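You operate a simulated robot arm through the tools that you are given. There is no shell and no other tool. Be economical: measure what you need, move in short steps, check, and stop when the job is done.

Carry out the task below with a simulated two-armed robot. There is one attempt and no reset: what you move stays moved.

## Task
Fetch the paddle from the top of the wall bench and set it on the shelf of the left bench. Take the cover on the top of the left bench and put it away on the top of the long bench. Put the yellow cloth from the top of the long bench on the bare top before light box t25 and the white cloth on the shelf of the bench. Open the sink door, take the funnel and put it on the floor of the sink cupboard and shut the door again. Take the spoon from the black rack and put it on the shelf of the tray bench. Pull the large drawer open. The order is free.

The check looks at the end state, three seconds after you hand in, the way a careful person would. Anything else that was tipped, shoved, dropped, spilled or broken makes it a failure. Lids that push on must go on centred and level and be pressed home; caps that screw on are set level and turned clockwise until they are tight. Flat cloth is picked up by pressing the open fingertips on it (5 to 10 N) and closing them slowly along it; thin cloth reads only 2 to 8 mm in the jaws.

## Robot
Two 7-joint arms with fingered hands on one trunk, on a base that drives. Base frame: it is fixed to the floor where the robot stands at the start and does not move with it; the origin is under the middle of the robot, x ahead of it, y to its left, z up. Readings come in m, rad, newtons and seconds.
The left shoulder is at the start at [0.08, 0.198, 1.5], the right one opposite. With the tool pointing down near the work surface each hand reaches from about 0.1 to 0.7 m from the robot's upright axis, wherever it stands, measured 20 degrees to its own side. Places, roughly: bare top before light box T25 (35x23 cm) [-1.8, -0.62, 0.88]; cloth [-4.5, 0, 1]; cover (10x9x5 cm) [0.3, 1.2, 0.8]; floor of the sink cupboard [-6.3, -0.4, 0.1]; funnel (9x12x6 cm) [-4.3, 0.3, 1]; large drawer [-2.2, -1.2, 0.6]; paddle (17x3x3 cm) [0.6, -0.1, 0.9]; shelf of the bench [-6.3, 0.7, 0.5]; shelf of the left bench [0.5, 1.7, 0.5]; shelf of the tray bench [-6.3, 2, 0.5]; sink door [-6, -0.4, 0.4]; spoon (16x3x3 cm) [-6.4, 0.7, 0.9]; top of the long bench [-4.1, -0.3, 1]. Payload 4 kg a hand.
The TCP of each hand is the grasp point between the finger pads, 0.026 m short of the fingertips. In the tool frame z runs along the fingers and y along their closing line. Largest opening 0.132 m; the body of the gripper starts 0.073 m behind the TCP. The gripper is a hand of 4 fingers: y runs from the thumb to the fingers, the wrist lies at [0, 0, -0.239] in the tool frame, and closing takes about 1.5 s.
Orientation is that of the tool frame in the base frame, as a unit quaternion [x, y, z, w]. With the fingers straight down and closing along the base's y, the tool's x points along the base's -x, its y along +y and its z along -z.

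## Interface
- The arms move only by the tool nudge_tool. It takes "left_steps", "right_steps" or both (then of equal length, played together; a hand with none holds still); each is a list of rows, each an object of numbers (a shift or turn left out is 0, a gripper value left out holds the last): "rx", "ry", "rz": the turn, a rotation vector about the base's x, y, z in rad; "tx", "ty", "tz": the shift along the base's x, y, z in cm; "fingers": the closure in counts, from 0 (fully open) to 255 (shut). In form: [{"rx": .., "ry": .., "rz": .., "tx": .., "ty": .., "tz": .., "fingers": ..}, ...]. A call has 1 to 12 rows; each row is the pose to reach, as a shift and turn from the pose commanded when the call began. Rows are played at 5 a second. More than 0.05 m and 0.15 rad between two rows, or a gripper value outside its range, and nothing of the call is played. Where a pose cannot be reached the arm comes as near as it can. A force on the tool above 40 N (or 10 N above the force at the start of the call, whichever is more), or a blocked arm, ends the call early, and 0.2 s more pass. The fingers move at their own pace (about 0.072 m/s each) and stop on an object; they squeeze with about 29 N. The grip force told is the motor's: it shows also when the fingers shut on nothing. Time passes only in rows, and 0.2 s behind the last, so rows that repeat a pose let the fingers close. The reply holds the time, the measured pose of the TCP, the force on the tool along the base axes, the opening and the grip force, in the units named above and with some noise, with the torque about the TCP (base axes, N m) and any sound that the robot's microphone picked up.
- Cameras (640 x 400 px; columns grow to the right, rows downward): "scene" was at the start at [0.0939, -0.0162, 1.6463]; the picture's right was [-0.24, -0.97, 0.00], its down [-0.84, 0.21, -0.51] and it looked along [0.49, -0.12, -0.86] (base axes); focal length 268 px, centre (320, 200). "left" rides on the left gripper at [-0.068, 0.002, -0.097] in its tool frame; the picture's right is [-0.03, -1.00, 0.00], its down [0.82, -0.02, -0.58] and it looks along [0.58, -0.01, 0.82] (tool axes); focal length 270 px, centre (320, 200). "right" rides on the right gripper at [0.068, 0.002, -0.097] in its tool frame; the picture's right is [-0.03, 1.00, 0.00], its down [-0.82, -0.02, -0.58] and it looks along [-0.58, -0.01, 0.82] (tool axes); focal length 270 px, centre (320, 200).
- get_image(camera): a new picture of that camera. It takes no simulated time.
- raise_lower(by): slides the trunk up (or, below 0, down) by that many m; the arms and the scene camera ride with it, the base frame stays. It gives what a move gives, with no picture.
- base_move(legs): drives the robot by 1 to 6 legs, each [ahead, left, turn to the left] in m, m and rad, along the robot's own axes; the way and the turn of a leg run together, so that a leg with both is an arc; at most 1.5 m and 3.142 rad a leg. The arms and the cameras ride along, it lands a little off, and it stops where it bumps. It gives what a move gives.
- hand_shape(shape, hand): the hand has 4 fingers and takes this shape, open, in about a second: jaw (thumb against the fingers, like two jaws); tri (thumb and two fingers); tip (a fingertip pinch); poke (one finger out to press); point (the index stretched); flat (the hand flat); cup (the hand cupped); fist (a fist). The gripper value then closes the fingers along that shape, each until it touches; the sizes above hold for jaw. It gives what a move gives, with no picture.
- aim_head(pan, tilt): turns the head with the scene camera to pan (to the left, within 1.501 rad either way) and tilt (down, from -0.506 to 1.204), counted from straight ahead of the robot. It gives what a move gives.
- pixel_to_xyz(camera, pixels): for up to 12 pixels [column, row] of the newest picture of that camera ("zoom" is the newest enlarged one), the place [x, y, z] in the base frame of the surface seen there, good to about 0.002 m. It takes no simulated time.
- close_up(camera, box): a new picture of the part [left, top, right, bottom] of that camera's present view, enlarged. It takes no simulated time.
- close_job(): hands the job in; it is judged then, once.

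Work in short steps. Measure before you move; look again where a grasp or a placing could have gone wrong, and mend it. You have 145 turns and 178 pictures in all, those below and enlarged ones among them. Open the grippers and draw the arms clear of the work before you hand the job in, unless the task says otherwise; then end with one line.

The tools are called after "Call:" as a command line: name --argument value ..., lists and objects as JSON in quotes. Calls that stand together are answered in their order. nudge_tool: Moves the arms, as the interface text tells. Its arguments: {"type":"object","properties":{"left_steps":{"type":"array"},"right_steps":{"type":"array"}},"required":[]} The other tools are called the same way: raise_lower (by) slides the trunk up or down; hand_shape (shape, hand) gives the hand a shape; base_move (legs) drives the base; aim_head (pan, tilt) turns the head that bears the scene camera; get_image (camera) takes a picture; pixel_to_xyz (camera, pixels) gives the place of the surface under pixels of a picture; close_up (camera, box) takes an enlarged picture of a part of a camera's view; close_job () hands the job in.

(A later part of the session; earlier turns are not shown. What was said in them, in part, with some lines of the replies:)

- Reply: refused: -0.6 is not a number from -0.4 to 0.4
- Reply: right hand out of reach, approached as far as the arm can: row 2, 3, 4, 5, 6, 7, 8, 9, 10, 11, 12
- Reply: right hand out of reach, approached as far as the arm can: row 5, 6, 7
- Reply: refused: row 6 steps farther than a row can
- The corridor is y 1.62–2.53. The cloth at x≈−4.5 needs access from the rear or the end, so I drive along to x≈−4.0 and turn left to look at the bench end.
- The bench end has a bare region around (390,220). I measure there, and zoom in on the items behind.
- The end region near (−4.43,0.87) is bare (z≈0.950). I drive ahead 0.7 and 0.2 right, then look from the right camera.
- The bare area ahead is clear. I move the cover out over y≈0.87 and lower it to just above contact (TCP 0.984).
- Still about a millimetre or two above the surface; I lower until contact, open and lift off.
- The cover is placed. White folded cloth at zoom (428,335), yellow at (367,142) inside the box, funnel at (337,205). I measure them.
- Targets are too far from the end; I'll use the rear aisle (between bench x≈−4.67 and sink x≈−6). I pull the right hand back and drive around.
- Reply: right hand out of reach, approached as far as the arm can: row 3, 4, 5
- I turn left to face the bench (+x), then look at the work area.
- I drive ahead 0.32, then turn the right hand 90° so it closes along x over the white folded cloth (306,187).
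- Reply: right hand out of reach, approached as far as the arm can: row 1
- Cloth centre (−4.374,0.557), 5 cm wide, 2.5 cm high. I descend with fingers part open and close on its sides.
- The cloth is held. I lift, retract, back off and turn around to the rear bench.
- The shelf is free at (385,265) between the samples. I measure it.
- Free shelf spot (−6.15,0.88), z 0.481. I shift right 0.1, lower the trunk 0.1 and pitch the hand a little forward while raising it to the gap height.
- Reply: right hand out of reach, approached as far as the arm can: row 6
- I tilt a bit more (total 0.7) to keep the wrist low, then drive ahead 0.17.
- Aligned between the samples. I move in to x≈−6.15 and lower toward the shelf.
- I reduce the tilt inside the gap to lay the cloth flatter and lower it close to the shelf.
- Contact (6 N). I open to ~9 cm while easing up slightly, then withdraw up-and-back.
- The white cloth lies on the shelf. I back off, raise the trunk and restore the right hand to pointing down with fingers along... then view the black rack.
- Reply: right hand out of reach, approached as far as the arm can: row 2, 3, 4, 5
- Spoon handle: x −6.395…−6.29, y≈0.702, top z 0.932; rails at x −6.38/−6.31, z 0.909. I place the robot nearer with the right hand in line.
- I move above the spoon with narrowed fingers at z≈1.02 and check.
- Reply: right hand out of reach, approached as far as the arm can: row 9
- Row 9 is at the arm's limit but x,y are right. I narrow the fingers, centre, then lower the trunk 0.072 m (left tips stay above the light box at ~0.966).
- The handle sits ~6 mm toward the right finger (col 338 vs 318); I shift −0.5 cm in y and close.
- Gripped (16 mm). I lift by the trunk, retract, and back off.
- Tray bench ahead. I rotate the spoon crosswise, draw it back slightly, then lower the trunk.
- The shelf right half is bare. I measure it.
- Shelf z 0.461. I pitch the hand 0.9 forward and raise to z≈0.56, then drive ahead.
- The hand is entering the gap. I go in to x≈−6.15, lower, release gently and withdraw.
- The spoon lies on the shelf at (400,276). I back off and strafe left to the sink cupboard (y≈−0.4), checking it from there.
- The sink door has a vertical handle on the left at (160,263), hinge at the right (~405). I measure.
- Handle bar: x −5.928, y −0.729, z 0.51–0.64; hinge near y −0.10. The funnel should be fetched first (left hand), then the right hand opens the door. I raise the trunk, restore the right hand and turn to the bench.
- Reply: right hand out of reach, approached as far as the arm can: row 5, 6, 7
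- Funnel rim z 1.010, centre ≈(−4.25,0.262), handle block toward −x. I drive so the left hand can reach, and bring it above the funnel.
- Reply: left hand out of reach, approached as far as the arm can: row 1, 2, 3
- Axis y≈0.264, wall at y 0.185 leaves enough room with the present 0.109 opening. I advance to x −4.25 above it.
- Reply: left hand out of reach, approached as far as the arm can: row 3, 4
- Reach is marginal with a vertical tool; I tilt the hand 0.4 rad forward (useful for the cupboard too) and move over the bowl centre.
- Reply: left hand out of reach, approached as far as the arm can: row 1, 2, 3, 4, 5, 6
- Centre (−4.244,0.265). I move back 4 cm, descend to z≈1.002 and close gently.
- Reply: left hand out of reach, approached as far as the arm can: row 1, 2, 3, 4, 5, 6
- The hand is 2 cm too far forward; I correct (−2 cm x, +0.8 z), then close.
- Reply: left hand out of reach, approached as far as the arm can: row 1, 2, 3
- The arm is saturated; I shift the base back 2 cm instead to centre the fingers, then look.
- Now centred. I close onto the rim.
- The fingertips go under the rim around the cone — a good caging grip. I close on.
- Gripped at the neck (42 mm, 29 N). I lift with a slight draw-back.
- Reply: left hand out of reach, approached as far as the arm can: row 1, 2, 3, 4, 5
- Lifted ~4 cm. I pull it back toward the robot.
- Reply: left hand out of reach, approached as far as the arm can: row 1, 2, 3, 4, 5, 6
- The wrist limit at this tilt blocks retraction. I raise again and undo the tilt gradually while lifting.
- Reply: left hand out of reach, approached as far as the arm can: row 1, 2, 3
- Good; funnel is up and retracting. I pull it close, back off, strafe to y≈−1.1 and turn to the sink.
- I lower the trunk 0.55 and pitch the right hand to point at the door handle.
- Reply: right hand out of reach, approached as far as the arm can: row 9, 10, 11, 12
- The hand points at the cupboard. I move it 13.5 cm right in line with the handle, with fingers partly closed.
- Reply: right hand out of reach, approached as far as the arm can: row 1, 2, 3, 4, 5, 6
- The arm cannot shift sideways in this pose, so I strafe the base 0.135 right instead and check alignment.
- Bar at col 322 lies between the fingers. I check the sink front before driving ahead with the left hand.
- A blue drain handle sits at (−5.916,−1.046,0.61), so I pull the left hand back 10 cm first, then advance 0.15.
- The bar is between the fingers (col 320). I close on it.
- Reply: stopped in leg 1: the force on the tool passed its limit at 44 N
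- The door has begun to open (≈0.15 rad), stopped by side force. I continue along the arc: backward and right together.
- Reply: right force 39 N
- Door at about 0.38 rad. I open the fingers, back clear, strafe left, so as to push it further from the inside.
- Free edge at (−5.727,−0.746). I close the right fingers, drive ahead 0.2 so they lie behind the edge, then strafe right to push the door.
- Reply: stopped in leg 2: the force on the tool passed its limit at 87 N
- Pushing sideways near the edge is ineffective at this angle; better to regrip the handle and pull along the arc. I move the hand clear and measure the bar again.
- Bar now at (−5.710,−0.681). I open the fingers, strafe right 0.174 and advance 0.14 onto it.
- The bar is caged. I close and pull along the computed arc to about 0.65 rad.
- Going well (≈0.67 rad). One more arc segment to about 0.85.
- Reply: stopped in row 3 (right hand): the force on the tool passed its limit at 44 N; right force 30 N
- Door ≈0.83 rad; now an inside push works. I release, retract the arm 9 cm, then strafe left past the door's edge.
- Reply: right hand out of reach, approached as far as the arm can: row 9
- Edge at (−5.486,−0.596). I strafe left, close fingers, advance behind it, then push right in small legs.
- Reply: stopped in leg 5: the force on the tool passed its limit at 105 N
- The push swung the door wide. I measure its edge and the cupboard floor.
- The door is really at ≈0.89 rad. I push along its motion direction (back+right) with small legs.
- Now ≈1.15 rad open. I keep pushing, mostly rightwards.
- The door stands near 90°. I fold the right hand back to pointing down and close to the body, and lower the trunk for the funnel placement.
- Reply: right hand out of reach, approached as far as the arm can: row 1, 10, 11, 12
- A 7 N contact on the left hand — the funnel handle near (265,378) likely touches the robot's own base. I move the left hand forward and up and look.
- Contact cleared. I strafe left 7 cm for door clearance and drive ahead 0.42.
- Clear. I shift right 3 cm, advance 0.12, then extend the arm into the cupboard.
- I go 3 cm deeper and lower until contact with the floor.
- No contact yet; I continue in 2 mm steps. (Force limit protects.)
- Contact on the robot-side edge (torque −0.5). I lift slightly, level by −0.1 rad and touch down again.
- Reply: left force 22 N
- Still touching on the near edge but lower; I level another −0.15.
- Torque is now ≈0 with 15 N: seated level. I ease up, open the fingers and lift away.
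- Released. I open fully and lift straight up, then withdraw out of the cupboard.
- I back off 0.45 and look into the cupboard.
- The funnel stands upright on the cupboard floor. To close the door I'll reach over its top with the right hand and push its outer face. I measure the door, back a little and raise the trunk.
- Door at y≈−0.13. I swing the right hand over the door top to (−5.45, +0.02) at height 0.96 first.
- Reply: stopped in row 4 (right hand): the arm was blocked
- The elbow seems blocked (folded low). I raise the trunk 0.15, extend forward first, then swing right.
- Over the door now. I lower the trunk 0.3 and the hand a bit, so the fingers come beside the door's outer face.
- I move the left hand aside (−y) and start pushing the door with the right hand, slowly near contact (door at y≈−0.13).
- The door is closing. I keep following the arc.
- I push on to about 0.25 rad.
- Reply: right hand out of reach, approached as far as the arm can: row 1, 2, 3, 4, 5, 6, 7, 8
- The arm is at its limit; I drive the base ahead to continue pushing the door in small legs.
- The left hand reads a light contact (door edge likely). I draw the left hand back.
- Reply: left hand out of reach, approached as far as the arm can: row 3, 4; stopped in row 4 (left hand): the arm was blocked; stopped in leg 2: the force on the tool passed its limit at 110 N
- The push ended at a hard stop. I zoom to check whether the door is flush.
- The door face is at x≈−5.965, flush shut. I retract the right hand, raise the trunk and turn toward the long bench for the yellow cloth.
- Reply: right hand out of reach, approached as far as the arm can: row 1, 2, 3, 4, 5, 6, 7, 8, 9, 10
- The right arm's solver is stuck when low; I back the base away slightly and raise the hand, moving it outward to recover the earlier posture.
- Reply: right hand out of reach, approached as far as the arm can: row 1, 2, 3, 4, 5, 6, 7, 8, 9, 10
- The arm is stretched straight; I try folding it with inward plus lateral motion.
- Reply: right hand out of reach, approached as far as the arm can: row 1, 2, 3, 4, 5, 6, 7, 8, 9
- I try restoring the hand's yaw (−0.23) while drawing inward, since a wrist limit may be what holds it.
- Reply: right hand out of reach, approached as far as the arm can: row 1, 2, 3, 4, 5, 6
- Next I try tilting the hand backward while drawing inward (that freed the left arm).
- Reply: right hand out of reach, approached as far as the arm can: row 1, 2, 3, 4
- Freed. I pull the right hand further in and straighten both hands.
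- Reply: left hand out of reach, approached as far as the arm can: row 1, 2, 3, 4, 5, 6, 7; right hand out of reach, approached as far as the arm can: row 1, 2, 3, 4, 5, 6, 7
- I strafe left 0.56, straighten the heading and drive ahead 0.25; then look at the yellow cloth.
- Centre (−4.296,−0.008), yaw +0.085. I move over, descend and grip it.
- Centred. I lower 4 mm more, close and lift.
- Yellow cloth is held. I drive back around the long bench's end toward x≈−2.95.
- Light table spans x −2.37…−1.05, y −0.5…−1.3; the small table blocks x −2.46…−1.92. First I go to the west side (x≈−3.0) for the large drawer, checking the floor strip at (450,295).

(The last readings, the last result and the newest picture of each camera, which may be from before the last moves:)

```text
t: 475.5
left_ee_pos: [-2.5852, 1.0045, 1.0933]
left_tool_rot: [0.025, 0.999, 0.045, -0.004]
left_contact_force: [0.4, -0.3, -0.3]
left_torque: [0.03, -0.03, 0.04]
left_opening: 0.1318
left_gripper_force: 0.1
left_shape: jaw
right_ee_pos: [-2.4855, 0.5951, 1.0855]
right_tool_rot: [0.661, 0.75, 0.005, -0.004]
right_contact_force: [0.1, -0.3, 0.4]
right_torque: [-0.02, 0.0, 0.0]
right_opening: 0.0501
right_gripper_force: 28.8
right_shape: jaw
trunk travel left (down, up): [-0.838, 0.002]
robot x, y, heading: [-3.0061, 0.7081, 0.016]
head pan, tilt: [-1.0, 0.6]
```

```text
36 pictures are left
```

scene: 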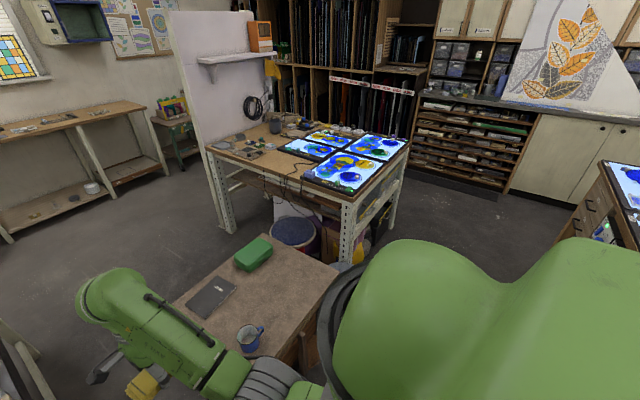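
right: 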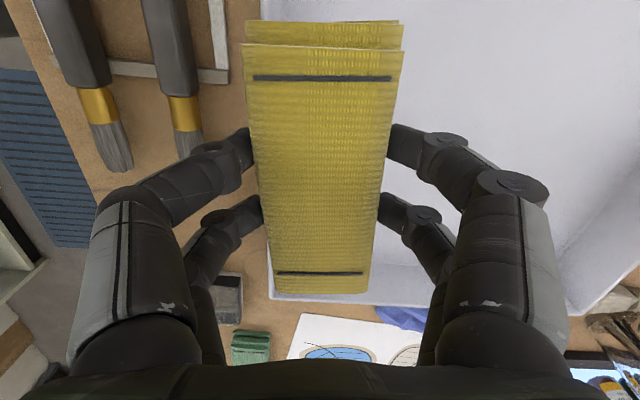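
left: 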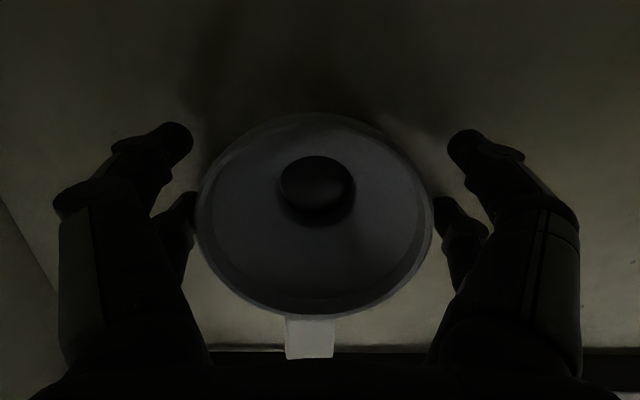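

I continue right to y≈−1.2 and look at the table's west side.

Call:
base_move --legs '[[-0.02, -1.0, -0.016], [0, -0.9, 0]]'

Call:
aim_head --pan 0 --tilt 0.75

Call:
get_image --camera "scene"

```text
t: 485.1
left_ee_pos: [-2.5903, -0.9215, 1.0922]
left_tool_rot: [0.04, 0.998, 0.044, -0.002]
left_contact_force: [0.3, 0.6, 0.4]
left_torque: [0.02, 0.04, -0.01]
left_opening: 0.1319
left_gripper_force: 0.0
left_shape: jaw
right_ee_pos: [-2.5005, -1.3337, 1.0845]
right_tool_rot: [0.673, 0.74, 0.005, -0.004]
right_contact_force: [-0.4, -0.2, -0.1]
right_torque: [-0.02, 0.01, 0.02]
right_opening: 0.0502
right_gripper_force: 29.0
right_shape: jaw
trunk travel left (down, up): [-0.838, 0.002]
robot x, y, heading: [-3.0157, -1.2113, -0.015]
head pan, tilt: [-1.0, 0.6]
```

```text
t: 486.3
left_ee_pos: [-2.588, -0.9226, 1.0925]
left_tool_rot: [0.041, 0.998, 0.045, -0.003]
left_contact_force: [0.0, -0.2, -0.5]
left_torque: [0.01, 0.0, 0.0]
left_opening: 0.1318
left_gripper_force: 0.1
left_shape: jaw
right_ee_pos: [-2.5006, -1.3348, 1.0858]
right_tool_rot: [0.672, 0.74, 0.005, -0.004]
right_contact_force: [0.5, 0.1, -0.3]
right_torque: [0.01, 0.02, -0.04]
right_opening: 0.0503
right_gripper_force: 29.4
right_shape: jaw
trunk travel left (down, up): [-0.838, 0.002]
robot x, y, heading: [-3.0165, -1.2086, -0.013]
head pan, tilt: [0.0, 0.75]
```

```text
35 pictures are left
```

scene: 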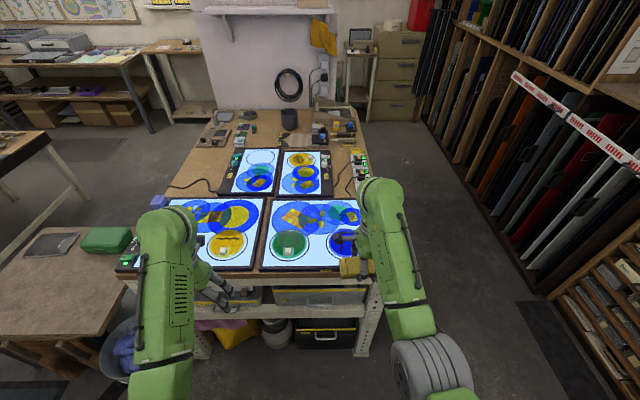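

Drawers are below the top at (315,297) and (230,297). I lower the trunk and zoom in.

Call:
raise_lower --by -0.4

Call:
aim_head --pan 0.1 --tilt 0.65

Call:
get_image --camera "scene"

```text
t: 490.1
left_ee_pos: [-2.5887, -0.9222, 0.6945]
left_tool_rot: [0.039, 0.998, 0.046, -0.002]
left_contact_force: [0.4, 0.3, 0.4]
left_torque: [0.01, -0.03, 0.01]
left_opening: 0.1318
left_gripper_force: 0.0
left_shape: jaw
right_ee_pos: [-2.5002, -1.3349, 0.6852]
right_tool_rot: [0.672, 0.741, 0.004, -0.005]
right_contact_force: [-0.7, 1.1, -0.6]
right_torque: [-0.01, 0.07, -0.04]
right_opening: 0.0499
right_gripper_force: 28.9
right_shape: jaw
trunk travel left (down, up): [-0.438, 0.402]
robot x, y, heading: [-3.0139, -1.2122, -0.015]
head pan, tilt: [0.0, 0.75]
```

```text
t: 490.8
left_ee_pos: [-2.5892, -0.924, 0.6938]
left_tool_rot: [0.04, 0.998, 0.045, -0.003]
left_contact_force: [0.2, 0.6, 0.9]
left_torque: [-0.03, -0.02, 0.02]
left_opening: 0.132
left_gripper_force: 0.1
left_shape: jaw
right_ee_pos: [-2.5006, -1.3352, 0.6856]
right_tool_rot: [0.672, 0.74, 0.005, -0.003]
right_contact_force: [0.9, 0.1, -1.3]
right_torque: [-0.02, -0.01, -0.01]
right_opening: 0.05
right_gripper_force: 28.7
right_shape: jaw
trunk travel left (down, up): [-0.438, 0.402]
robot x, y, heading: [-3.0196, -1.2072, -0.015]
head pan, tilt: [0.099, 0.649]
```

```text
34 pictures are left
```

scene: 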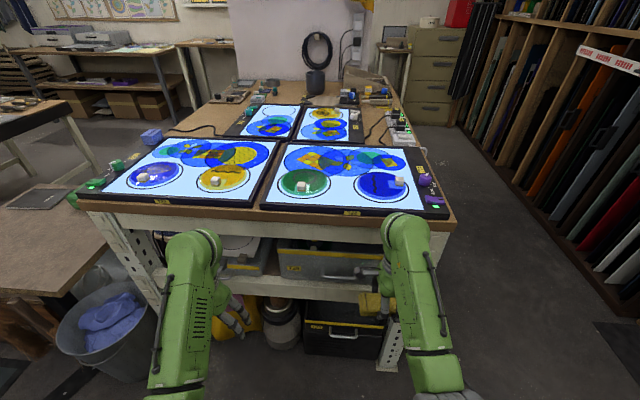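

I zoom on the drawers at (330,260).

Call:
close_up --camera "scene" --box '[210, 220, 410, 360]'

Call:
pixel_to_xyz --camera "zoom" --pixels '[[230, 75], [360, 130], [260, 150], [470, 165], [505, 160], [60, 150], [420, 105], [300, 130], [440, 360], [230, 180], [480, 150]]'

```text
2.86 times, centred on (310, 290) of scene
```

zoom: 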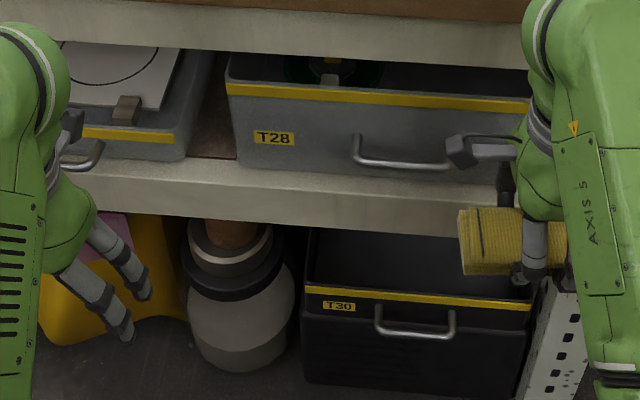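

```text
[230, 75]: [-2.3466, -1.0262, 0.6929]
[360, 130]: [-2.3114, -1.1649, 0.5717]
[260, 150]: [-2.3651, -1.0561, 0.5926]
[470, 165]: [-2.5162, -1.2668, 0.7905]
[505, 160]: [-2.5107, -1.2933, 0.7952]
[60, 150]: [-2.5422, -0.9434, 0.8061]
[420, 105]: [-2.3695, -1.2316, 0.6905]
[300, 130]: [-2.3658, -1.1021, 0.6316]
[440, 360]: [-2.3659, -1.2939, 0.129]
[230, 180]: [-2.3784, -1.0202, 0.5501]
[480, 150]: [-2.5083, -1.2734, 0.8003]
```

Large drawer T28: front x≈−2.367, y≈−1.02…−1.45, horizontal bar handle at z≈0.60. I shift right 0.25 and rotate the left hand so its closing line becomes vertical when pitched.

Call:
base_move --legs '[[0, -0.27, 0.015]]'

Call:
nudge_tool --left_steps '[{"rz": 0.14, "tx": -1}, {"rz": 0.28, "tx": -2}, {"rz": 0.42, "tx": -3}, {"rz": 0.56, "tx": -4}, {"rz": 0.7, "tx": -5}, {"rz": 0.84, "tx": -5}, {"rz": 0.98, "tx": -5}, {"rz": 1.12, "tx": -5}, {"rz": 1.26, "tx": -5}, {"rz": 1.4, "tx": -5}, {"rz": 1.5, "tx": -5}, {"rz": 1.6, "tx": -5}]'

Call:
nudge_tool --left_steps '[{"ry": -0.14}, {"ry": -0.28}, {"ry": -0.42}, {"ry": -0.56}, {"ry": -0.7}, {"ry": -0.84}, {"ry": -0.98}, {"ry": -1.12}, {"ry": -1.2}, {"ry": -1.3}]'

Call:
get_image --camera "scene"

```text
t: 492.7
left_ee_pos: [-2.5932, -1.1878, 0.6934]
left_tool_rot: [0.033, 0.998, 0.046, -0.003]
left_contact_force: [0.3, -0.6, 0.0]
left_torque: [0.01, 0.0, 0.01]
left_opening: 0.1318
left_gripper_force: 0.0
left_shape: jaw
right_ee_pos: [-2.501, -1.5982, 0.6861]
right_tool_rot: [0.668, 0.744, 0.005, -0.005]
right_contact_force: [-0.7, 0.2, -0.8]
right_torque: [0.0, 0.0, 0.0]
right_opening: 0.05
right_gripper_force: 28.7
right_shape: jaw
trunk travel left (down, up): [-0.438, 0.402]
robot x, y, heading: [-3.0181, -1.4785, 0.004]
head pan, tilt: [0.099, 0.649]
```

```text
t: 495.3
left_ee_pos: [-2.6349, -1.1799, 0.6763]
left_tool_rot: [-0.693, 0.719, 0.027, -0.037]
left_contact_force: [0.0, 0.1, -1.0]
left_torque: [-0.02, 0.0, 0.01]
left_opening: 0.1321
left_gripper_force: 0.1
left_shape: jaw
left hand out of reach, approached as far as the arm can: row 6, 7, 8, 9, 10, 11, 12
right_ee_pos: [-2.4952, -1.5923, 0.6829]
right_tool_rot: [0.667, 0.745, -0.002, -0.005]
right_contact_force: [-0.4, -0.3, -0.8]
right_torque: [0.0, -0.02, 0.02]
right_opening: 0.0502
right_gripper_force: 28.8
right_shape: jaw
trunk travel left (down, up): [-0.438, 0.402]
robot x, y, heading: [-3.0203, -1.4822, -0.0]
head pan, tilt: [0.099, 0.649]
```

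```text
t: 497.4
left_ee_pos: [-2.5843, -1.2792, 0.675]
left_tool_rot: [0.607, -0.592, 0.377, -0.374]
left_contact_force: [-1.6, 0.7, -0.7]
left_torque: [-0.01, -0.15, -0.07]
left_opening: 0.1319
left_gripper_force: 0.1
left_shape: jaw
left hand out of reach, approached as far as the arm can: row 6, 7, 8, 9, 10
right_ee_pos: [-2.511, -1.5942, 0.698]
right_tool_rot: [0.668, 0.744, 0.009, 0.005]
right_contact_force: [-1.7, 0.3, 1.3]
right_torque: [-0.03, -0.18, 0.0]
right_opening: 0.0504
right_gripper_force: 29.1
right_shape: jaw
trunk travel left (down, up): [-0.438, 0.402]
robot x, y, heading: [-3.0208, -1.4802, 0.001]
head pan, tilt: [0.099, 0.649]
stopped in row 10 (left hand): the force on the tool passed its limit at 59 N (the readings are from after the stop); the commanded pose is now the measured one
```

```text
32 pictures are left
```

scene: 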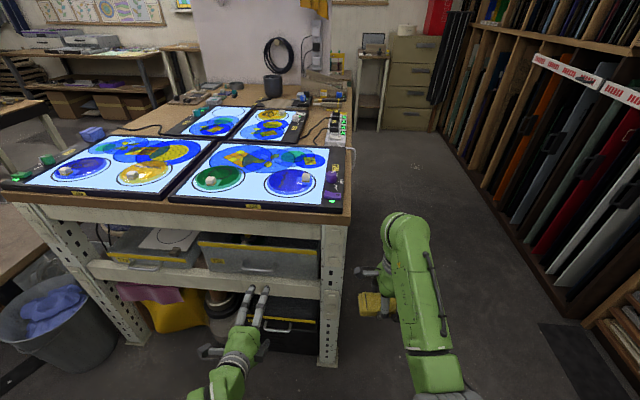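

The left hand now points forward at (−2.584,−1.279,0.675). I zoom on the T28 handle near (262,268).

Call:
close_up --camera "scene" --box '[190, 220, 350, 340]'

Call:
pixel_to_xyz --camera "zoom" --pixels '[[290, 198], [330, 198], [250, 196], [225, 185], [350, 190], [290, 180], [60, 60], [290, 195], [480, 200]]'

```text
3.33 times, centred on (270, 280) of scene
```

zoom: 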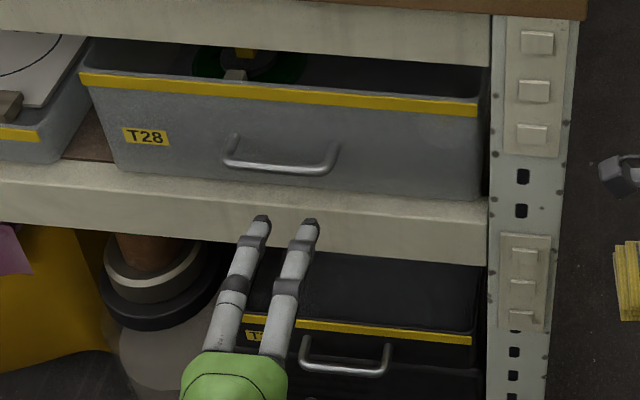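

```text
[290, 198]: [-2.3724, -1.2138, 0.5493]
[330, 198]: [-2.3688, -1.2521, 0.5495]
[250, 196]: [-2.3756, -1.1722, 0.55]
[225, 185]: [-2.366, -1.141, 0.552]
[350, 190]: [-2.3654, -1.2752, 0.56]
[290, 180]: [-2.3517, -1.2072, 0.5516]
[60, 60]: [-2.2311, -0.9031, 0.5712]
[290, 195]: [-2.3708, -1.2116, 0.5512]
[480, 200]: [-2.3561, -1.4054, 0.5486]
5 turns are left
```

Few turns remain, so I combine steps: measure the bar pixels in this zoom, and pre-position the left hand (strafe left 7 cm, lower, part-close) still 15 cm off the drawer.

Call:
pixel_to_xyz --camera "zoom" --pixels '[[280, 168], [281, 170], [260, 165], [300, 172], [315, 172], [245, 163], [233, 150], [335, 155], [280, 166], [282, 172]]'

Call:
base_move --legs '[[0, 0.074, 0]]'

Call:
nudge_tool --left_steps '[{"tz": -2, "fingers": 130}, {"tz": -4, "tx": 1}, {"tz": -6, "tx": 2}, {"tz": -6, "tx": 3}]'

Call:
get_image --camera "left"

Call:
get_image --camera "scene"

```text
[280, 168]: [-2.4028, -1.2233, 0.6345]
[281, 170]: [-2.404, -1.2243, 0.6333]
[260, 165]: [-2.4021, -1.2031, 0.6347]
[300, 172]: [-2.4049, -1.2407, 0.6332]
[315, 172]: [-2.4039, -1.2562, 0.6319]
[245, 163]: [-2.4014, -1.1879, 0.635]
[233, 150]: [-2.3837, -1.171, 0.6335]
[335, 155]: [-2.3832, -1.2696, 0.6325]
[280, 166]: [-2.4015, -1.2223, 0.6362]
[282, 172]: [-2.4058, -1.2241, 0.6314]
```

```text
t: 498.4
left_ee_pos: [-2.5744, -1.2091, 0.6675]
left_tool_rot: [0.609, -0.596, 0.37, -0.37]
left_contact_force: [0.2, 1.0, 0.5]
left_torque: [-0.02, -0.01, -0.01]
left_opening: 0.132
left_gripper_force: 0.1
left_shape: jaw
right_ee_pos: [-2.5003, -1.5241, 0.6862]
right_tool_rot: [0.667, 0.745, 0.006, -0.004]
right_contact_force: [-0.1, 0.5, -0.4]
right_torque: [-0.01, -0.01, -0.01]
right_opening: 0.0504
right_gripper_force: 29.0
right_shape: jaw
trunk travel left (down, up): [-0.438, 0.402]
robot x, y, heading: [-3.0188, -1.4063, -0.001]
head pan, tilt: [0.099, 0.649]
```

```text
t: 499.4
left_ee_pos: [-2.5435, -1.2126, 0.608]
left_tool_rot: [0.61, -0.596, 0.367, -0.372]
left_contact_force: [0.1, -0.2, -0.1]
left_torque: [-0.03, -0.01, 0.03]
left_opening: 0.0652
left_gripper_force: 0.0
left_shape: jaw
left hand out of reach, approached as far as the arm can: row 3, 4
right_ee_pos: [-2.5012, -1.5254, 0.6854]
right_tool_rot: [0.667, 0.745, 0.004, -0.005]
right_contact_force: [-0.2, -0.5, -1.3]
right_torque: [0.02, -0.01, 0.06]
right_opening: 0.0501
right_gripper_force: 29.0
right_shape: jaw
trunk travel left (down, up): [-0.438, 0.402]
robot x, y, heading: [-3.0174, -1.4098, -0.004]
head pan, tilt: [0.099, 0.649]
```

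```text
30 pictures are left
```

left: 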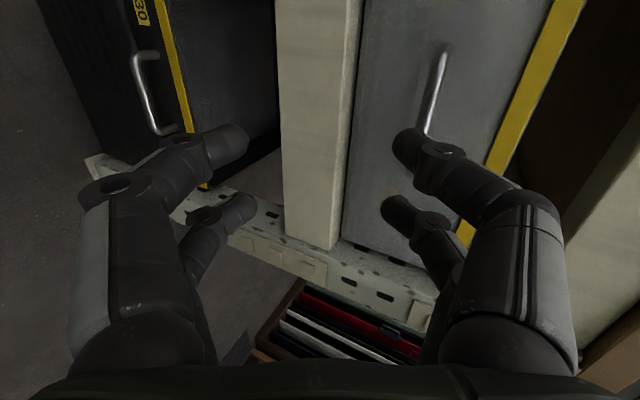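

```text
29 pictures are left
4 turns are left
```

scene: 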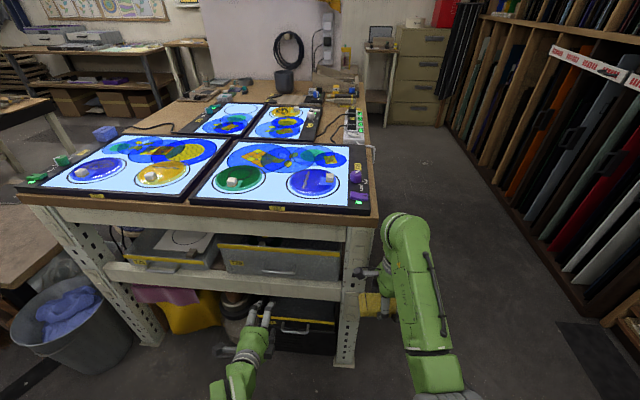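

Bar centre (−2.40,−1.222,0.633). I pull the right hand back 10 cm for clearance, raise the trunk 3.3 cm to align the left hand, advance 0.128, close, pull the drawer by driving back, release and look.

Call:
nudge_tool --right_steps '[{"tx": -3}, {"tx": -6}, {"tx": -9}, {"tx": -11}]' --left_steps '[{"fingers": 158}, {"fingers": 158}, {"fingers": 158}, {"fingers": 158}]'

Call:
raise_lower --by 0.033

Call:
base_move --legs '[[0.09, 0, 0], [0.037, 0, 0]]'

Call:
get_image --camera "left"

Call:
nudge_tool --left_steps '[{"fingers": 200}, {"fingers": 255}, {"fingers": 255}, {"fingers": 255}, {"fingers": 255}, {"fingers": 255}]'

Call:
base_move --legs '[[-0.05, 0, 0], [-0.07, 0, 0], [-0.07, 0, 0], [-0.07, 0, 0], [-0.05, 0, 0]]'

Call:
base_move --legs '[[-0.03, 0, 0]]'

Call:
get_image --camera "scene"

Call:
nudge_tool --left_steps '[{"fingers": 200}, {"fingers": 130}, {"fingers": 90}, {"fingers": 80}, {"fingers": 80}, {"fingers": 80}]'

Call:
base_move --legs '[[-0.04, 0, 0]]'

Call:
get_image --camera "scene"

```text
t: 500.4
left_ee_pos: [-2.5432, -1.2126, 0.6088]
left_tool_rot: [0.61, -0.596, 0.366, -0.372]
left_contact_force: [1.1, 0.5, 0.9]
left_torque: [-0.06, 0.01, -0.01]
left_opening: 0.0505
left_gripper_force: 0.0
left_shape: jaw
right_ee_pos: [-2.6102, -1.5249, 0.6851]
right_tool_rot: [0.667, 0.745, 0.005, -0.004]
right_contact_force: [0.2, 0.5, -0.6]
right_torque: [0.0, 0.02, -0.02]
right_opening: 0.05
right_gripper_force: 28.7
right_shape: jaw
trunk travel left (down, up): [-0.438, 0.402]
robot x, y, heading: [-3.0194, -1.4072, -0.0]
head pan, tilt: [0.099, 0.649]
```

```text
t: 501.2
left_ee_pos: [-2.5428, -1.2126, 0.64]
left_tool_rot: [0.61, -0.597, 0.365, -0.372]
left_contact_force: [-0.2, 0.1, -0.2]
left_torque: [0.0, 0.02, 0.01]
left_opening: 0.0508
left_gripper_force: 0.1
left_shape: jaw
right_ee_pos: [-2.6091, -1.5247, 0.7184]
right_tool_rot: [0.667, 0.745, 0.004, -0.005]
right_contact_force: [0.4, 0.0, -0.2]
right_torque: [0.01, -0.01, -0.01]
right_opening: 0.0501
right_gripper_force: 28.4
right_shape: jaw
trunk travel left (down, up): [-0.471, 0.369]
robot x, y, heading: [-3.0208, -1.4021, -0.002]
head pan, tilt: [0.099, 0.649]
```

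```text
t: 502.8
left_ee_pos: [-2.4174, -1.2114, 0.6425]
left_tool_rot: [0.61, -0.596, 0.366, -0.372]
left_contact_force: [-0.7, 1.2, -0.1]
left_torque: [-0.04, 0.0, 0.02]
left_opening: 0.0506
left_gripper_force: 0.0
left_shape: jaw
right_ee_pos: [-2.4832, -1.5239, 0.7189]
right_tool_rot: [0.667, 0.745, 0.005, -0.004]
right_contact_force: [-0.2, 0.4, -0.9]
right_torque: [-0.04, 0.0, 0.02]
right_opening: 0.0501
right_gripper_force: 28.5
right_shape: jaw
trunk travel left (down, up): [-0.471, 0.369]
robot x, y, heading: [-2.8912, -1.4089, 0.001]
head pan, tilt: [0.099, 0.649]
```

```text
28 pictures are left
```

left: 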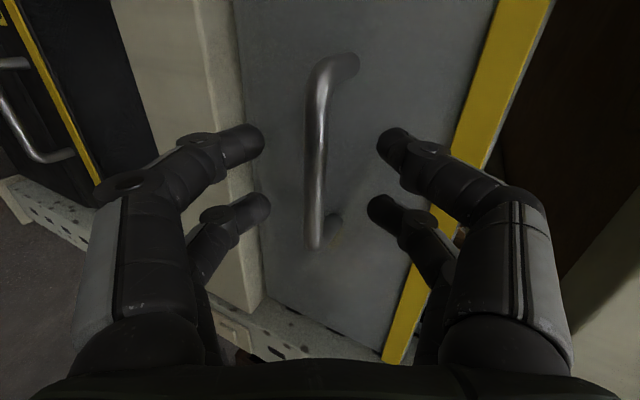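

```text
t: 504.2
left_ee_pos: [-2.419, -1.2123, 0.6413]
left_tool_rot: [0.61, -0.595, 0.366, -0.372]
left_contact_force: [-12.6, 0.3, 5.5]
left_torque: [0.06, 0.04, 0.04]
left_opening: 0.0033
left_gripper_force: 28.6
left_shape: jaw
right_ee_pos: [-2.4833, -1.524, 0.7186]
right_tool_rot: [0.667, 0.745, 0.005, -0.003]
right_contact_force: [0.4, 0.2, -0.9]
right_torque: [0.03, 0.0, -0.01]
right_opening: 0.05
right_gripper_force: 28.7
right_shape: jaw
trunk travel left (down, up): [-0.471, 0.369]
robot x, y, heading: [-2.8938, -1.404, -0.003]
head pan, tilt: [0.099, 0.649]
```

```text
t: 507.4
left_ee_pos: [-2.7263, -1.2129, 0.6415]
left_tool_rot: [0.611, -0.595, 0.366, -0.372]
left_contact_force: [-0.3, -0.7, 0.5]
left_torque: [0.03, -0.01, -0.01]
left_opening: 0.0018
left_gripper_force: 28.9
left_shape: jaw
right_ee_pos: [-2.7925, -1.5252, 0.7185]
right_tool_rot: [0.666, 0.746, 0.004, -0.004]
right_contact_force: [0.8, 0.4, -1.2]
right_torque: [-0.05, 0.01, 0.02]
right_opening: 0.05
right_gripper_force: 28.8
right_shape: jaw
trunk travel left (down, up): [-0.471, 0.369]
robot x, y, heading: [-3.1998, -1.4111, 0.007]
head pan, tilt: [0.099, 0.649]
```

```text
t: 508.3
left_ee_pos: [-2.754, -1.2122, 0.64]
left_tool_rot: [0.611, -0.595, 0.366, -0.372]
left_contact_force: [0.0, 0.2, 0.3]
left_torque: [-0.02, -0.02, -0.01]
left_opening: 0.0015
left_gripper_force: 29.3
left_shape: jaw
right_ee_pos: [-2.8199, -1.5247, 0.7172]
right_tool_rot: [0.666, 0.746, 0.004, -0.006]
right_contact_force: [0.1, 0.0, -0.3]
right_torque: [0.02, -0.01, 0.0]
right_opening: 0.0501
right_gripper_force: 29.0
right_shape: jaw
trunk travel left (down, up): [-0.471, 0.369]
robot x, y, heading: [-3.2328, -1.409, 0.004]
head pan, tilt: [0.099, 0.649]
```

```text
27 pictures are left
```

scene: 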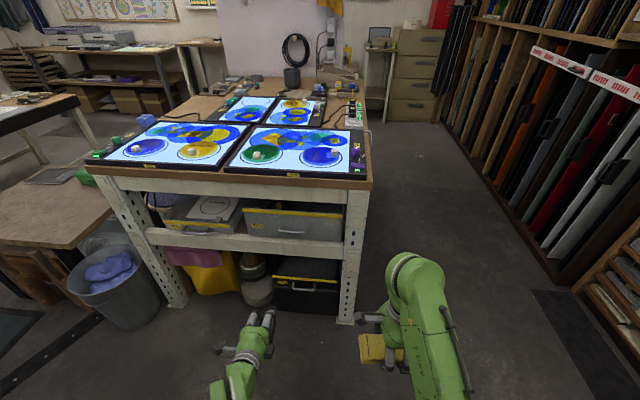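

```text
t: 509.7
left_ee_pos: [-2.7561, -1.2121, 0.6401]
left_tool_rot: [0.611, -0.595, 0.365, -0.373]
left_contact_force: [0.2, -0.2, 0.0]
left_torque: [0.01, -0.02, -0.04]
left_opening: 0.0903
left_gripper_force: 0.1
left_shape: jaw
right_ee_pos: [-2.8211, -1.5259, 0.7174]
right_tool_rot: [0.667, 0.745, 0.004, -0.005]
right_contact_force: [0.4, 0.0, -0.4]
right_torque: [-0.02, -0.03, 0.0]
right_opening: 0.0499
right_gripper_force: 29.1
right_shape: jaw
trunk travel left (down, up): [-0.471, 0.369]
robot x, y, heading: [-3.2277, -1.4041, 0.004]
head pan, tilt: [0.099, 0.649]
```

```text
t: 510.6
left_ee_pos: [-2.7926, -1.2132, 0.6409]
left_tool_rot: [0.611, -0.595, 0.365, -0.372]
left_contact_force: [-0.3, -0.1, 0.8]
left_torque: [-0.01, -0.02, 0.0]
left_opening: 0.0902
left_gripper_force: 0.0
left_shape: jaw
right_ee_pos: [-2.8594, -1.5269, 0.7187]
right_tool_rot: [0.667, 0.745, 0.004, -0.005]
right_contact_force: [-0.2, -0.2, -1.0]
right_torque: [-0.01, 0.01, -0.03]
right_opening: 0.0498
right_gripper_force: 28.8
right_shape: jaw
trunk travel left (down, up): [-0.471, 0.369]
robot x, y, heading: [-3.2692, -1.4064, 0.004]
head pan, tilt: [0.099, 0.649]
```

```text
26 pictures are left
3 turns are left
```

scene: 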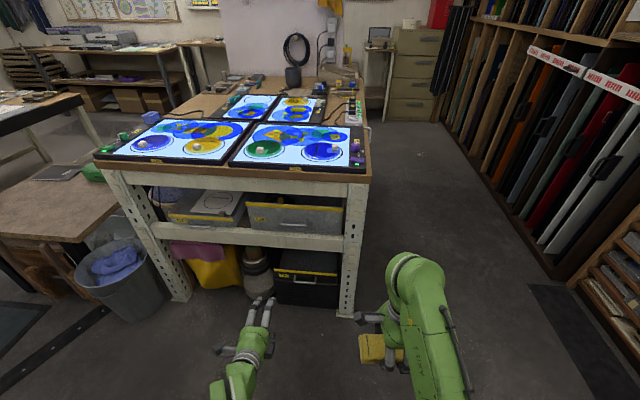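

The fingers slipped off; they must go ~1.2 cm deeper. I retry with deeper insertion and gentle pulls, then release, raise the trunk and drive the known free route to the light table's north side, ending with pictures there.

Call:
nudge_tool --left_steps '[{"fingers": 130}, {"fingers": 165}, {"fingers": 176}, {"fingers": 176}]'

Call:
raise_lower --by -0.005

Call:
base_move --legs '[[0.3, 0, 0], [0.06, 0, 0], [0.032, 0, 0]]'

Call:
nudge_tool --left_steps '[{"fingers": 210}, {"fingers": 255}, {"fingers": 255}, {"fingers": 255}, {"fingers": 255}, {"fingers": 255}]'

Call:
base_move --legs '[[-0.02, 0, 0], [-0.03, 0, 0], [-0.04, 0, 0], [-0.04, 0, 0]]'

Call:
base_move --legs '[[-0.03, 0, 0], [-0.04, 0, 0], [-0.04, 0, 0]]'

Call:
base_move --legs '[[-0.03, 0, 0], [-0.04, 0, 0], [-0.03, 0, 0]]'

Call:
get_image --camera "scene"

Call:
nudge_tool --left_steps '[{"fingers": 200}, {"fingers": 130}, {"fingers": 90}, {"fingers": 80}, {"fingers": 80}, {"fingers": 80}]'

Call:
base_move --legs '[[-0.045, 0, 0]]'

Call:
raise_lower --by 0.37

Call:
base_move --legs '[[0, 0.5, 0], [0.1, 1.0, 0], [0, 1.4, 0], [0, 0.5, 0], [1.4, 0, 0], [1.33, 0, 0]]'

Call:
base_move --legs '[[0, -1.35, 0], [0, -0.45, 0], [0, 0, -1.57], [0, -1.08, 0]]'

Call:
aim_head --pan -0.35 --tilt 0.85

Call:
get_image --camera "scene"

Call:
pixel_to_xyz --camera "scene" --pixels '[[320, 120], [320, 160], [320, 200], [320, 240], [380, 120], [380, 160], [380, 200], [440, 120], [440, 160], [440, 200], [260, 160], [500, 160]]'

Call:
get_image --camera "right"

```text
t: 511.6
left_ee_pos: [-2.7935, -1.2121, 0.6403]
left_tool_rot: [0.611, -0.596, 0.365, -0.372]
left_contact_force: [0.2, -0.4, 0.2]
left_torque: [-0.01, 0.01, -0.02]
left_opening: 0.0412
left_gripper_force: 0.1
left_shape: jaw
right_ee_pos: [-2.86, -1.5255, 0.7192]
right_tool_rot: [0.667, 0.745, 0.004, -0.005]
right_contact_force: [0.0, -0.7, -1.2]
right_torque: [-0.01, -0.01, 0.0]
right_opening: 0.0501
right_gripper_force: 29.0
right_shape: jaw
trunk travel left (down, up): [-0.471, 0.369]
robot x, y, heading: [-3.2691, -1.4052, 0.002]
head pan, tilt: [0.099, 0.649]
```

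```text
t: 512.1
left_ee_pos: [-2.7935, -1.2126, 0.6365]
left_tool_rot: [0.611, -0.595, 0.365, -0.372]
left_contact_force: [-0.2, -0.5, -0.5]
left_torque: [0.02, -0.02, -0.03]
left_opening: 0.0412
left_gripper_force: 0.0
left_shape: jaw
right_ee_pos: [-2.8604, -1.5253, 0.714]
right_tool_rot: [0.666, 0.746, 0.004, -0.005]
right_contact_force: [0.1, -0.1, -0.4]
right_torque: [0.02, 0.02, 0.0]
right_opening: 0.0502
right_gripper_force: 28.8
right_shape: jaw
trunk travel left (down, up): [-0.466, 0.374]
robot x, y, heading: [-3.2701, -1.4061, 0.002]
head pan, tilt: [0.099, 0.649]
```

```text
t: 515.2
left_ee_pos: [-2.3981, -1.2123, 0.6372]
left_tool_rot: [0.61, -0.595, 0.367, -0.374]
left_contact_force: [-15.5, -0.5, 4.1]
left_torque: [0.04, -0.34, 0.01]
left_opening: 0.0395
left_gripper_force: 0.1
left_shape: jaw
right_ee_pos: [-2.464, -1.5253, 0.7147]
right_tool_rot: [0.668, 0.744, 0.005, -0.003]
right_contact_force: [0.2, 0.6, -0.9]
right_torque: [-0.03, 0.0, 0.02]
right_opening: 0.0503
right_gripper_force: 29.4
right_shape: jaw
trunk travel left (down, up): [-0.466, 0.374]
robot x, y, heading: [-2.8698, -1.4059, 0.007]
head pan, tilt: [0.099, 0.649]
```

```text
t: 516.6
left_ee_pos: [-2.3981, -1.2115, 0.6337]
left_tool_rot: [0.612, -0.596, 0.365, -0.37]
left_contact_force: [-2.7, -1.0, -23.0]
left_torque: [-0.07, 0.09, 0.01]
left_opening: 0.003
left_gripper_force: 28.9
left_shape: jaw
right_ee_pos: [-2.4623, -1.5245, 0.7126]
right_tool_rot: [0.667, 0.745, 0.003, -0.006]
right_contact_force: [0.5, 0.5, -0.7]
right_torque: [0.0, 0.0, -0.01]
right_opening: 0.0501
right_gripper_force: 28.9
right_shape: jaw
trunk travel left (down, up): [-0.466, 0.374]
robot x, y, heading: [-2.8714, -1.4109, -0.0]
head pan, tilt: [0.099, 0.649]
```

```text
t: 518.8
left_ee_pos: [-2.5252, -1.2125, 0.6338]
left_tool_rot: [0.611, -0.596, 0.365, -0.371]
left_contact_force: [2.1, 0.2, -22.0]
left_torque: [-0.06, 0.01, -0.02]
left_opening: 0.0016
left_gripper_force: 29.4
left_shape: jaw
right_ee_pos: [-2.5914, -1.5256, 0.7119]
right_tool_rot: [0.667, 0.745, 0.002, -0.005]
right_contact_force: [-0.1, 0.4, 0.4]
right_torque: [0.01, 0.03, 0.03]
right_opening: 0.0503
right_gripper_force: 29.1
right_shape: jaw
trunk travel left (down, up): [-0.466, 0.374]
robot x, y, heading: [-3.0038, -1.4067, -0.002]
head pan, tilt: [0.099, 0.649]
```

```text
t: 520.6
left_ee_pos: [-2.6351, -1.2124, 0.6346]
left_tool_rot: [0.61, -0.596, 0.366, -0.372]
left_contact_force: [2.0, 0.5, -16.5]
left_torque: [-0.03, -0.05, 0.05]
left_opening: 0.0022
left_gripper_force: 29.3
left_shape: jaw
right_ee_pos: [-2.7019, -1.5249, 0.7121]
right_tool_rot: [0.667, 0.745, 0.002, -0.006]
right_contact_force: [-0.3, 0.7, -0.6]
right_torque: [-0.03, -0.03, -0.01]
right_opening: 0.0502
right_gripper_force: 28.8
right_shape: jaw
trunk travel left (down, up): [-0.466, 0.374]
robot x, y, heading: [-3.1133, -1.4077, -0.002]
head pan, tilt: [0.099, 0.649]
```

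```text
t: 521.8
left_ee_pos: [-2.6777, -1.2118, 0.6326]
left_tool_rot: [0.611, -0.596, 0.365, -0.372]
left_contact_force: [48.0, 1.3, -27.5]
left_torque: [0.01, -0.1, -0.07]
left_opening: 0.0
left_gripper_force: 28.8
left_shape: jaw
right_ee_pos: [-2.7495, -1.5251, 0.7115]
right_tool_rot: [0.667, 0.745, 0.001, -0.006]
right_contact_force: [0.0, -0.4, 0.0]
right_torque: [0.0, -0.02, -0.01]
right_opening: 0.0499
right_gripper_force: 29.3
right_shape: jaw
trunk travel left (down, up): [-0.466, 0.374]
robot x, y, heading: [-3.161, -1.4093, -0.006]
head pan, tilt: [0.099, 0.649]
stopped in leg 2: the force on the tool passed its limit at 100 N (the readings are from after the stop); the commanded pose is now the measured one
```

```text
25 pictures are left
```

scene: 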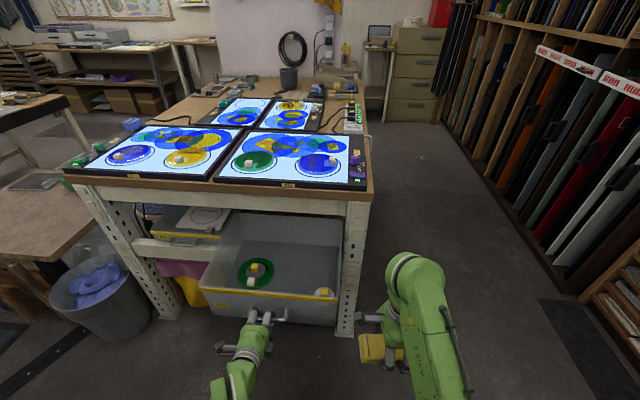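

```text
t: 523.2
left_ee_pos: [-2.683, -1.2119, 0.6373]
left_tool_rot: [0.608, -0.596, 0.367, -0.374]
left_contact_force: [-0.3, 0.1, 0.0]
left_torque: [-0.02, 0.04, 0.0]
left_opening: 0.0903
left_gripper_force: 0.1
left_shape: jaw
right_ee_pos: [-2.753, -1.5255, 0.7138]
right_tool_rot: [0.667, 0.745, 0.005, -0.004]
right_contact_force: [-0.3, 0.3, -0.8]
right_torque: [-0.03, 0.02, -0.02]
right_opening: 0.05
right_gripper_force: 29.1
right_shape: jaw
trunk travel left (down, up): [-0.466, 0.374]
robot x, y, heading: [-3.1684, -1.4034, 0.001]
head pan, tilt: [0.099, 0.649]
```

```text
t: 524.1
left_ee_pos: [-2.7275, -1.2131, 0.6399]
left_tool_rot: [0.608, -0.595, 0.367, -0.375]
left_contact_force: [-0.1, 0.2, 0.6]
left_torque: [0.0, 0.03, 0.04]
left_opening: 0.0903
left_gripper_force: 0.1
left_shape: jaw
right_ee_pos: [-2.7971, -1.5258, 0.7139]
right_tool_rot: [0.668, 0.744, 0.004, -0.004]
right_contact_force: [-0.3, 0.4, 0.2]
right_torque: [0.01, -0.02, 0.01]
right_opening: 0.05
right_gripper_force: 29.4
right_shape: jaw
trunk travel left (down, up): [-0.466, 0.374]
robot x, y, heading: [-3.2061, -1.4078, -0.003]
head pan, tilt: [0.099, 0.649]
```

```text
t: 527.7
left_ee_pos: [-2.727, -1.2144, 1.0062]
left_tool_rot: [0.609, -0.595, 0.367, -0.374]
left_contact_force: [-0.3, -0.4, -0.6]
left_torque: [0.0, -0.04, -0.01]
left_opening: 0.0903
left_gripper_force: 0.1
left_shape: jaw
right_ee_pos: [-2.7978, -1.5269, 1.0841]
right_tool_rot: [0.668, 0.744, 0.005, -0.004]
right_contact_force: [0.1, 0.4, -1.1]
right_torque: [-0.01, 0.03, 0.02]
right_opening: 0.0501
right_gripper_force: 29.0
right_shape: jaw
trunk travel left (down, up): [-0.836, 0.004]
robot x, y, heading: [-3.2078, -1.404, 0.004]
head pan, tilt: [0.099, 0.649]
```

```text
t: 557.5
left_ee_pos: [0.1234, 2.1515, 1.0096]
left_tool_rot: [-0.6, 0.603, -0.372, 0.371]
left_contact_force: [0.4, 0.1, 0.6]
left_torque: [-0.01, 0.01, 0.0]
left_opening: 0.09
left_gripper_force: 0.1
left_shape: jaw
right_ee_pos: [0.0449, 1.84, 1.0846]
right_tool_rot: [0.678, 0.735, 0.005, -0.004]
right_contact_force: [0.6, -0.1, -0.8]
right_torque: [-0.04, -0.03, 0.04]
right_opening: 0.0503
right_gripper_force: 29.4
right_shape: jaw
trunk travel left (down, up): [-0.836, 0.004]
robot x, y, heading: [-0.3613, 1.9708, -0.029]
head pan, tilt: [0.099, 0.649]
```

```text
t: 575.5
left_ee_pos: [-1.296, -0.2809, 1.0084]
left_tool_rot: [-0.005, 0.851, -0.525, 0.002]
left_contact_force: [-0.3, 0.3, 0.0]
left_torque: [0.01, 0.04, 0.01]
left_opening: 0.0902
left_gripper_force: 0.1
left_shape: jaw
right_ee_pos: [-1.6076, -0.2083, 1.0842]
right_tool_rot: [0.999, 0.049, 0.007, -0.001]
right_contact_force: [-0.5, -0.3, -1.4]
right_torque: [0.01, 0.01, 0.0]
right_opening: 0.0499
right_gripper_force: 29.3
right_shape: jaw
trunk travel left (down, up): [-0.836, 0.004]
robot x, y, heading: [-1.4891, 0.205, -1.586]
head pan, tilt: [0.099, 0.649]
```

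```text
t: 576.4
left_ee_pos: [-1.2964, -0.2798, 1.009]
left_tool_rot: [-0.004, 0.851, -0.526, 0.002]
left_contact_force: [-0.3, -0.8, 0.3]
left_torque: [-0.01, 0.01, 0.0]
left_opening: 0.0903
left_gripper_force: 0.2
left_shape: jaw
right_ee_pos: [-1.6087, -0.2086, 1.0829]
right_tool_rot: [0.999, 0.048, 0.006, 0.0]
right_contact_force: [0.2, 1.5, -1.5]
right_torque: [0.01, -0.02, 0.0]
right_opening: 0.0499
right_gripper_force: 29.1
right_shape: jaw
trunk travel left (down, up): [-0.836, 0.004]
robot x, y, heading: [-1.4872, 0.2024, -1.586]
head pan, tilt: [-0.351, 0.85]
```

```text
24 pictures are left
```

scene: 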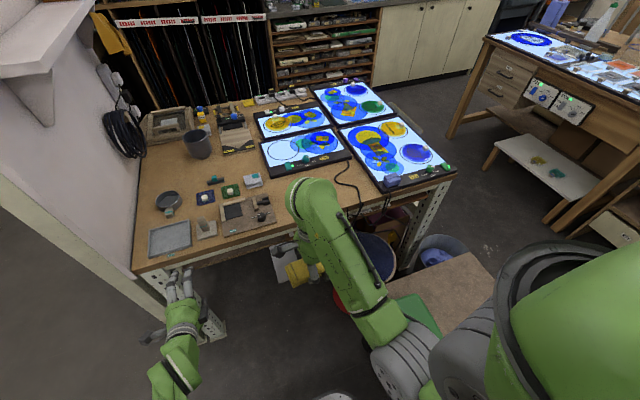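

```text
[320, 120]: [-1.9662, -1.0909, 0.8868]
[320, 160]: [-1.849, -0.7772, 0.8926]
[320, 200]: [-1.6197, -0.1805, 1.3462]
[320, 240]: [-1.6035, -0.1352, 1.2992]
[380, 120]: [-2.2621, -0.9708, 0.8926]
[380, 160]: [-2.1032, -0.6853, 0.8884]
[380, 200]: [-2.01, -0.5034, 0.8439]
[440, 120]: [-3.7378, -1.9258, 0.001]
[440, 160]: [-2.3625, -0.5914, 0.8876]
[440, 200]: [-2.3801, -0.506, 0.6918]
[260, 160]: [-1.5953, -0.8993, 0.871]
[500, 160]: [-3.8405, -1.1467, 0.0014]
```

```text
23 pictures are left
2 turns are left
```

right: 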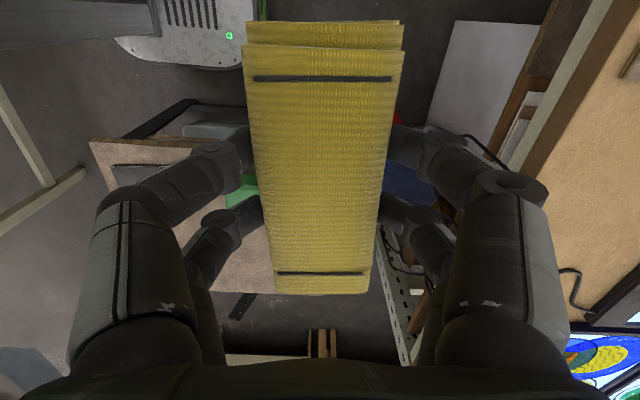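

The drawer is open about 0.28 m, and the bare top before T25 lies at about (−1.77,−0.62), z 0.871. I drive ahead 0.25, move the cloth over it, lower it to contact height, open, lift off, and back away.

Call:
base_move --legs '[[0.25, 0, 0.015]]'

Call:
nudge_tool --right_steps '[{"tx": -3, "ty": -3}, {"tx": -6, "ty": -6.4}, {"tx": -9, "ty": -9.8}, {"tx": -12, "ty": -13.2}, {"tx": -15.2, "ty": -16.3}, {"tx": -15.2, "ty": -16.3, "tz": -4.5}, {"tx": -15.2, "ty": -16.3, "tz": -9}, {"tx": -15.2, "ty": -16.3, "tz": -13}, {"tx": -15.2, "ty": -16.3, "tz": -16}, {"tx": -15.2, "ty": -16.3, "tz": -17.4}, {"tx": -15.2, "ty": -16.3, "tz": -18.1}, {"tx": -15.2, "ty": -16.3, "tz": -18.1}]'

Call:
get_image --camera "right"

Call:
nudge_tool --right_steps '[{"fingers": 150}, {"fingers": 110}, {"fingers": 80}, {"fingers": 60}, {"fingers": 60}, {"fingers": 60}, {"tz": 2}, {"tz": 5}, {"tz": 9}, {"tz": 13}, {"tz": 16, "fingers": 0}]'

Call:
get_image --camera "right"

Call:
base_move --legs '[[-0.35, 0, 0]]'

Call:
get_image --camera "scene"

```text
t: 578.2
left_ee_pos: [-1.2871, -0.5233, 1.0103]
left_tool_rot: [-0.013, 0.85, -0.527, 0.008]
left_contact_force: [0.3, 0.1, -0.1]
left_torque: [-0.04, 0.01, -0.03]
left_opening: 0.0902
left_gripper_force: 0.1
left_shape: jaw
right_ee_pos: [-1.6008, -0.4543, 1.0853]
right_tool_rot: [0.998, 0.058, 0.007, 0.002]
right_contact_force: [0.6, -0.5, -0.4]
right_torque: [-0.02, -0.02, -0.01]
right_opening: 0.0497
right_gripper_force: 29.6
right_shape: jaw
trunk travel left (down, up): [-0.836, 0.004]
robot x, y, heading: [-1.4848, -0.048, -1.561]
head pan, tilt: [-0.351, 0.85]
```

```text
t: 580.8
left_ee_pos: [-1.2892, -0.5253, 1.0085]
left_tool_rot: [-0.013, 0.851, -0.525, 0.008]
left_contact_force: [0.6, 0.4, -0.3]
left_torque: [-0.03, 0.01, 0.01]
left_opening: 0.0903
left_gripper_force: 0.1
left_shape: jaw
right_ee_pos: [-1.7536, -0.6222, 0.9022]
right_tool_rot: [0.998, 0.058, 0.006, 0.002]
right_contact_force: [0.2, -0.2, -0.6]
right_torque: [-0.01, -0.04, -0.03]
right_opening: 0.0496
right_gripper_force: 29.0
right_shape: jaw
trunk travel left (down, up): [-0.836, 0.004]
robot x, y, heading: [-1.4865, -0.0465, -1.56]
head pan, tilt: [-0.351, 0.85]
```

```text
22 pictures are left
```

right: 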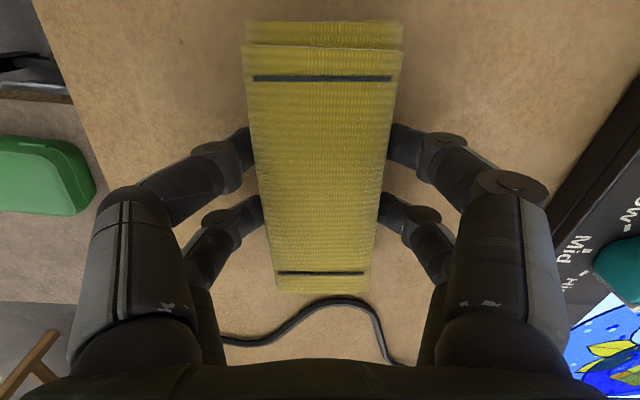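

```text
t: 583.2
left_ee_pos: [-1.2878, -0.5246, 1.008]
left_tool_rot: [-0.013, 0.851, -0.525, 0.007]
left_contact_force: [0.3, 0.3, 0.0]
left_torque: [0.03, 0.05, 0.0]
left_opening: 0.0902
left_gripper_force: 0.0
left_shape: jaw
right_ee_pos: [-1.7534, -0.6206, 1.0645]
right_tool_rot: [0.998, 0.059, 0.006, 0.0]
right_contact_force: [0.3, -0.6, 0.0]
right_torque: [0.02, 0.0, -0.03]
right_opening: 0.1321
right_gripper_force: 0.1
right_shape: jaw
trunk travel left (down, up): [-0.836, 0.004]
robot x, y, heading: [-1.4847, -0.0453, -1.561]
head pan, tilt: [-0.351, 0.85]
```

```text
21 pictures are left
```

right: 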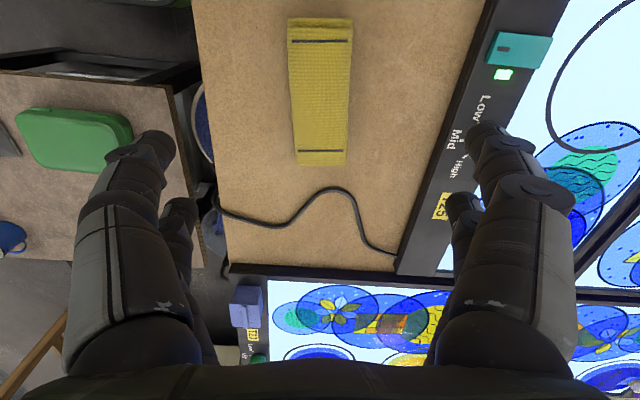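

```text
t: 585.5
left_ee_pos: [-1.291, -0.1725, 1.0073]
left_tool_rot: [-0.012, 0.852, -0.523, 0.008]
left_contact_force: [1.1, -0.4, -0.3]
left_torque: [0.01, -0.01, -0.02]
left_opening: 0.0902
left_gripper_force: 0.1
left_shape: jaw
right_ee_pos: [-1.756, -0.2681, 1.0618]
right_tool_rot: [0.998, 0.058, 0.006, -0.002]
right_contact_force: [0.2, -0.9, 0.5]
right_torque: [0.04, 0.02, 0.02]
right_opening: 0.1319
right_gripper_force: 0.0
right_shape: jaw
trunk travel left (down, up): [-0.836, 0.004]
robot x, y, heading: [-1.4881, 0.308, -1.562]
head pan, tilt: [-0.351, 0.85]
```

```text
20 pictures are left
1 turns are left
```

scene: 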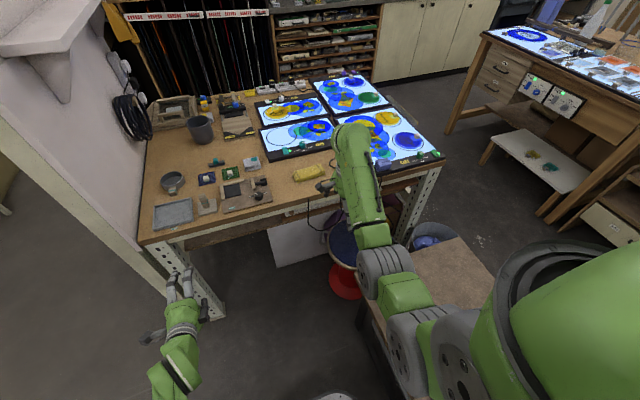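

The yellow cloth lies flat on the bare top before light box T25, at (308,173) in the newest picture. Both hands are open and clear, so I hand the job in.

Call:
close_job

```text
The job is handed in.
```

I finished every part of the task and handed the job in, with both hands open and clear. Two things are less certain than the rest: the large drawer came out about 0.28 m, when the pull stopped on a 100 N force, and I checked it only in one picture, taken before I let go of the handle. I took no last look at anything I placed before the final stops.
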